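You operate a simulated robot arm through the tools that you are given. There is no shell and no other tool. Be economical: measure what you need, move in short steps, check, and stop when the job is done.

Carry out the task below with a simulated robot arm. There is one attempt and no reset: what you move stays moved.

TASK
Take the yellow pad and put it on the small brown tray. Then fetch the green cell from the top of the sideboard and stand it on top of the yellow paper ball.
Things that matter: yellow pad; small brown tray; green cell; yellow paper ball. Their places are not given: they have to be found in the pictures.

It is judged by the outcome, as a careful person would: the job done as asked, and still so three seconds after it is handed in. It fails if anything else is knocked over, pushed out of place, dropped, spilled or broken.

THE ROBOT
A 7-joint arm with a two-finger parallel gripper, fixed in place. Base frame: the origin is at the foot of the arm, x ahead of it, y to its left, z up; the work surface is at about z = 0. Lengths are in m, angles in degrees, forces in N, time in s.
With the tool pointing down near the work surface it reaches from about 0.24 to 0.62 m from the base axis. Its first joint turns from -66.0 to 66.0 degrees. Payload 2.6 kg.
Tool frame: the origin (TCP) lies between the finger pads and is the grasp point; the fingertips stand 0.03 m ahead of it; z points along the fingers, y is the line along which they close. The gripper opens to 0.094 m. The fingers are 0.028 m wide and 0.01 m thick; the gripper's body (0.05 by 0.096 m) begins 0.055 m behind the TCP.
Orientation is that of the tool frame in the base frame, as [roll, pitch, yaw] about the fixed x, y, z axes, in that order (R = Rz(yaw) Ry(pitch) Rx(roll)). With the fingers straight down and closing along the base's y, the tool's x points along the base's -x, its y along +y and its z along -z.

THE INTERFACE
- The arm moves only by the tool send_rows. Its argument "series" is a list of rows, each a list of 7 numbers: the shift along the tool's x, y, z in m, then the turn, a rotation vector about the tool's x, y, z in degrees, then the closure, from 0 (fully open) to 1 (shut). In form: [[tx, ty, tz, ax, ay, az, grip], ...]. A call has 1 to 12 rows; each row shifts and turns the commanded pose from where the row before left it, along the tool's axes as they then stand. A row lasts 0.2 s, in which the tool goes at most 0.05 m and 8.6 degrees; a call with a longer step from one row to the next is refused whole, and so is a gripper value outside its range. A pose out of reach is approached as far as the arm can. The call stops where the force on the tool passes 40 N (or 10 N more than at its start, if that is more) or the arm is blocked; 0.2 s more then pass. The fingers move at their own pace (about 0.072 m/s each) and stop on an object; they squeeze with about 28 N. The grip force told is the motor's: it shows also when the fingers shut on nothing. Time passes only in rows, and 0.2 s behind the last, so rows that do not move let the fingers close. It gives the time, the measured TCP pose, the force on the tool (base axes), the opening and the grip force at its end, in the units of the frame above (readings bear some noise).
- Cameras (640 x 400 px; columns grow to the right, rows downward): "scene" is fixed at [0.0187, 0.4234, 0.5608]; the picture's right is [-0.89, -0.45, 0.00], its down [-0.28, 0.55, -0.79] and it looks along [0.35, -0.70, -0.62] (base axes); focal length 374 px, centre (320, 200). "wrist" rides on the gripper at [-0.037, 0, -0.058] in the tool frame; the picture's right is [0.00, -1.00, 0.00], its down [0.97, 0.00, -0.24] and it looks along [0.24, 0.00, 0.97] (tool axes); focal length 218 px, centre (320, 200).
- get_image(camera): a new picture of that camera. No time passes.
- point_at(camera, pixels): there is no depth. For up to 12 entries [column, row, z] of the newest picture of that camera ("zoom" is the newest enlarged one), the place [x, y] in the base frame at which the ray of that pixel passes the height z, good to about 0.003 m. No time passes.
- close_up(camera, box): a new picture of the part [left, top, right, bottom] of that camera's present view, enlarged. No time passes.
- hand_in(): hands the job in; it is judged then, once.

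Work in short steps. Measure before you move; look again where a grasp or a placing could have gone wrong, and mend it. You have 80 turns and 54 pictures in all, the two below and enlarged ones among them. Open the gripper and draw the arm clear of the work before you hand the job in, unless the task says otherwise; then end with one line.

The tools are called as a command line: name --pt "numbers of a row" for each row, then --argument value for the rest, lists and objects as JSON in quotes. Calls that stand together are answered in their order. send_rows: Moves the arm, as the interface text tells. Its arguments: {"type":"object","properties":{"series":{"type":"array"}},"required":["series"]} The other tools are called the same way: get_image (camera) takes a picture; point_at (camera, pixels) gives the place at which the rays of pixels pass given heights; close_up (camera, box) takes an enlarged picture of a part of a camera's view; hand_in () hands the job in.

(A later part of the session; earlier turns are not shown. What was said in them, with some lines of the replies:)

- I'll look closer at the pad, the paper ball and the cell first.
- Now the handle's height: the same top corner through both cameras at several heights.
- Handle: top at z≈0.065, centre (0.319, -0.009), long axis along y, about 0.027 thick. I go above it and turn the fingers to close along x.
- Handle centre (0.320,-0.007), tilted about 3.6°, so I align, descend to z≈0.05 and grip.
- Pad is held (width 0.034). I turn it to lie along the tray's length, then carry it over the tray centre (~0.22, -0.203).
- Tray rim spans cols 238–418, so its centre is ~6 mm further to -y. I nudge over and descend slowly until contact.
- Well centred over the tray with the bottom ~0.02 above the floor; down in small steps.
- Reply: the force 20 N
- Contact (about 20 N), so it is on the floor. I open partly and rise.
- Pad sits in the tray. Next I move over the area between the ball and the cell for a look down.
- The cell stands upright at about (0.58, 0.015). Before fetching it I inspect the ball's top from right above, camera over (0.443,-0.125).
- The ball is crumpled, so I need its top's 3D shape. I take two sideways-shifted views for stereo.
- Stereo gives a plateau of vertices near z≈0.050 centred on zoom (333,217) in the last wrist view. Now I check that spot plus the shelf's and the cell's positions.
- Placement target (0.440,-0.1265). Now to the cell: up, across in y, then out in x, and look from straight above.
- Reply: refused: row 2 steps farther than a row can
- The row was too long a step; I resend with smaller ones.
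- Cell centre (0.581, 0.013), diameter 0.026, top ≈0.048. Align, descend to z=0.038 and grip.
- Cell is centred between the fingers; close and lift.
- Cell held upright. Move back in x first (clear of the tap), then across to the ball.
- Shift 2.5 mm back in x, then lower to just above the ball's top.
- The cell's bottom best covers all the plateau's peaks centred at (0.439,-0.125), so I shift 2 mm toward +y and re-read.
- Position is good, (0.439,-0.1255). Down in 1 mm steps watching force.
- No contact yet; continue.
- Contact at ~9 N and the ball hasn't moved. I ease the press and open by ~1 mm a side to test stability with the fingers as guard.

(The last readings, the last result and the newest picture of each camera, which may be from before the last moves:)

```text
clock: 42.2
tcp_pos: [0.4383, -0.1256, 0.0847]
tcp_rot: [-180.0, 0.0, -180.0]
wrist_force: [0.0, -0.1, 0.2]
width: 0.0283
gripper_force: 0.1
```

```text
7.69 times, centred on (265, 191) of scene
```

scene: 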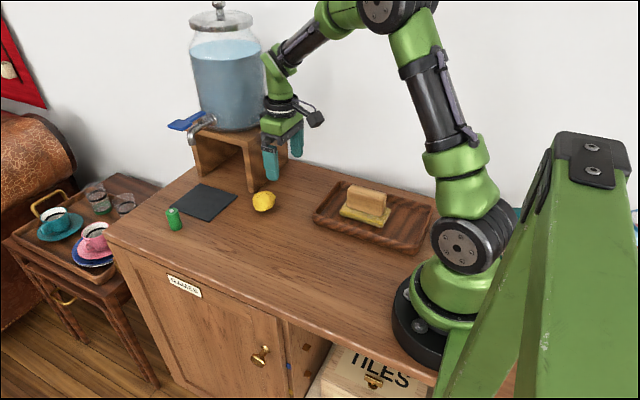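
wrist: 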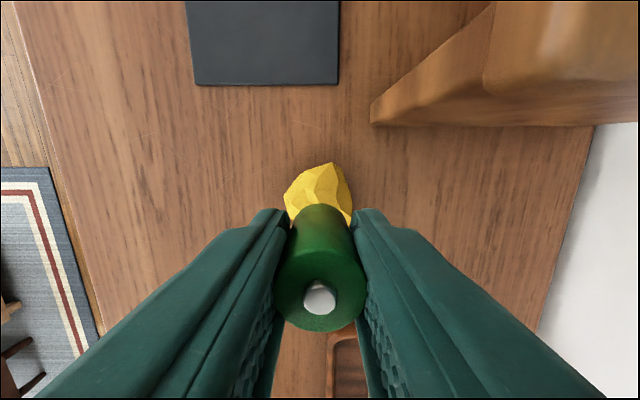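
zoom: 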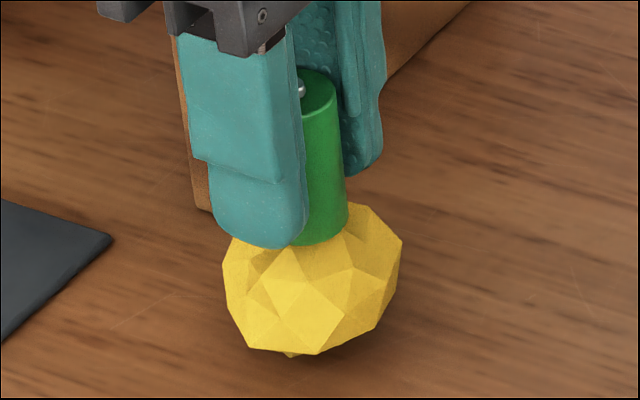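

It stands free with gaps on both sides. Open a bit more and check again.

send_rows --pt "0 0 0 0 0 0 0.67" --pt "0 0 0 0 0 0 0.64" --pt "0 0 0 0 0 0 0.6" --pt "0 0 0 0 0 0 0.6" --pt "0 0 0 0 0 0 0.6" --pt "0 0 0 0 0 0 0.6"

close_up --camera "wrist" --box '[220, 180, 420, 360]'

close_up --camera "scene" --box '[241, 165, 289, 217]'

```text
clock: 43.6
tcp_pos: [0.4383, -0.1261, 0.0848]
tcp_rot: [180.0, 0.0, 179.9]
wrist_force: [1.5, 0.3, -0.3]
width: 0.0376
gripper_force: 0.1
```

```text
2.22 times, centred on (320, 270) of wrist
```

zoom: 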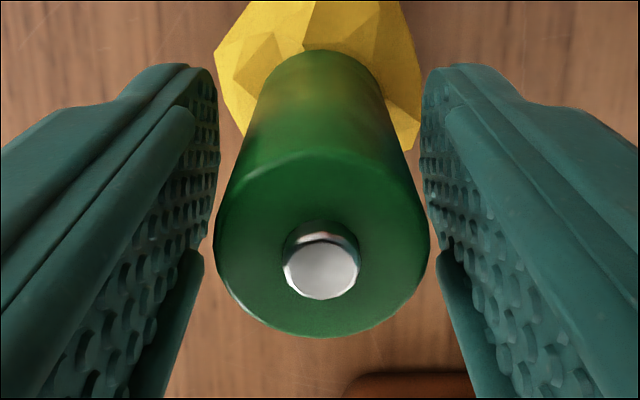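

```text
7.69 times, centred on (265, 191) of scene
```

zoom: 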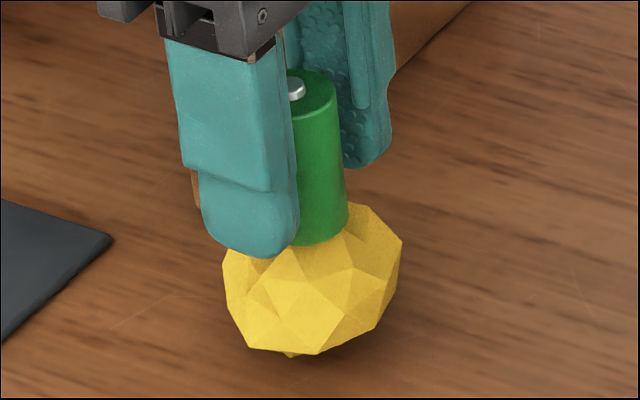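

It stands alone, unmoved. Open fully and rise straight up, then back away.

send_rows --pt "0 0 0 0 0 0 0.4" --pt "0 0 0 0 0 0 0.2" --pt "0 0 -0.01 0 0 0 0.2" --pt "0 0 -0.03 0 0 0 0.2" --pt "0 0 -0.04 0 0 0 0.2" --pt "0 0 -0.04 0 0 0 0" --pt "0 0 -0.03 0 0 0 0" --pt "0.03 0.03 0 0 0 0 0" --pt "0.03 0.03 0 0 0 0 0" --pt "0.03 0.03 0 0 0 0 0" --pt "0 0 0 0 0 0 0" --pt "0 0 0 0 0 0 0"

get_image --camera "scene"

close_up --camera "scene" --box '[225, 160, 305, 220]'

```text
clock: 46.2
tcp_pos: [0.3509, -0.0348, 0.2358]
tcp_rot: [179.9, 0.1, 180.0]
wrist_force: [0.0, 0.1, -1.1]
width: 0.0941
gripper_force: 0.1
```

```text
13 pictures are left
```

scene: 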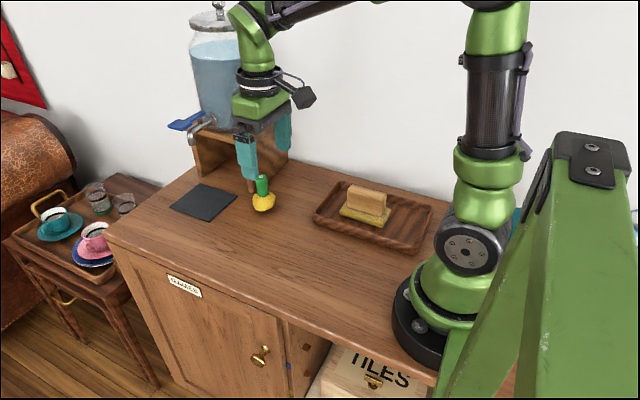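

```text
6.67 times, centred on (265, 190) of scene
```

zoom: 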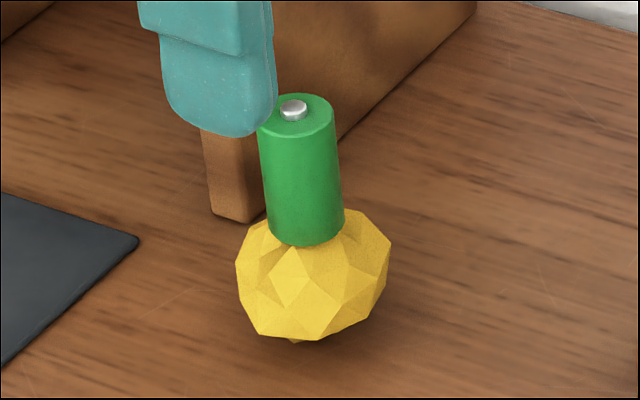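

The cell stands upright on the ball and the pad is in the tray. I wait a moment and recheck before handing in.

send_rows --pt "0.03 0.02 0 0 0 0 0" --pt "0.03 0.02 0 0 0 0 0" --pt "0 0 0 0 0 0 0" --pt "0 0 0 0 0 0 0" --pt "0 0 0 0 0 0 0" --pt "0 0 0 0 0 0 0" --pt "0 0 0 0 0 0 0" --pt "0 0 0 0 0 0 0"

close_up --camera "scene" --box '[225, 160, 305, 220]'

```text
clock: 48.0
tcp_pos: [0.2909, 0.0051, 0.2321]
tcp_rot: [-180.0, 0.0, -179.9]
wrist_force: [0.8, 0.4, -0.1]
width: 0.094
gripper_force: 0.2
```

```text
6.67 times, centred on (265, 190) of scene
```

zoom: 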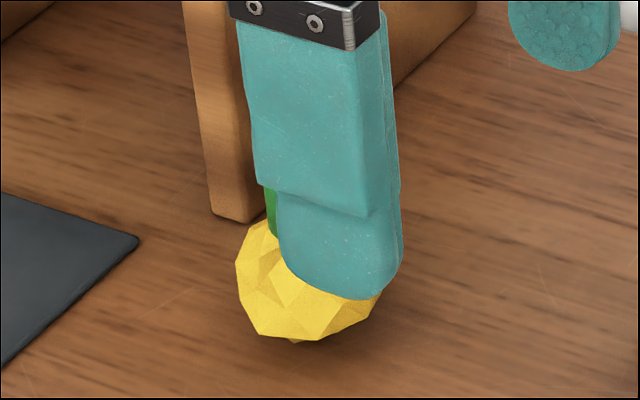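

The finger hides the cell in this view but nothing has shifted; the wrist camera can confirm.

get_image --camera "wrist"

```text
10 pictures are left
```

wrist: 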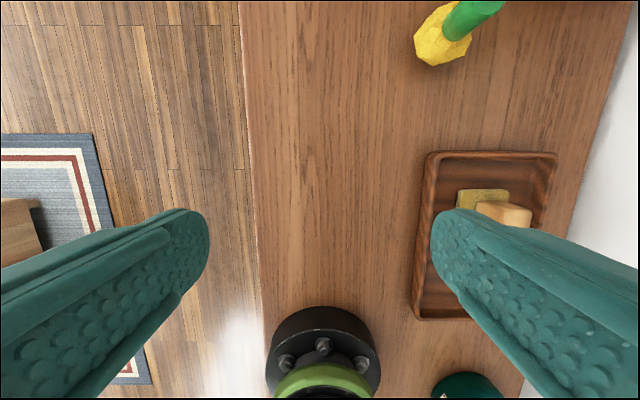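

Cell still stands on the ball, the pad is in the tray, and the arm is clear.

hand_in

```text
The job is handed in.
```

The yellow pad is on the small brown tray and the green cell is standing on top of the yellow paper ball; nothing else was moved, and the job is handed in.
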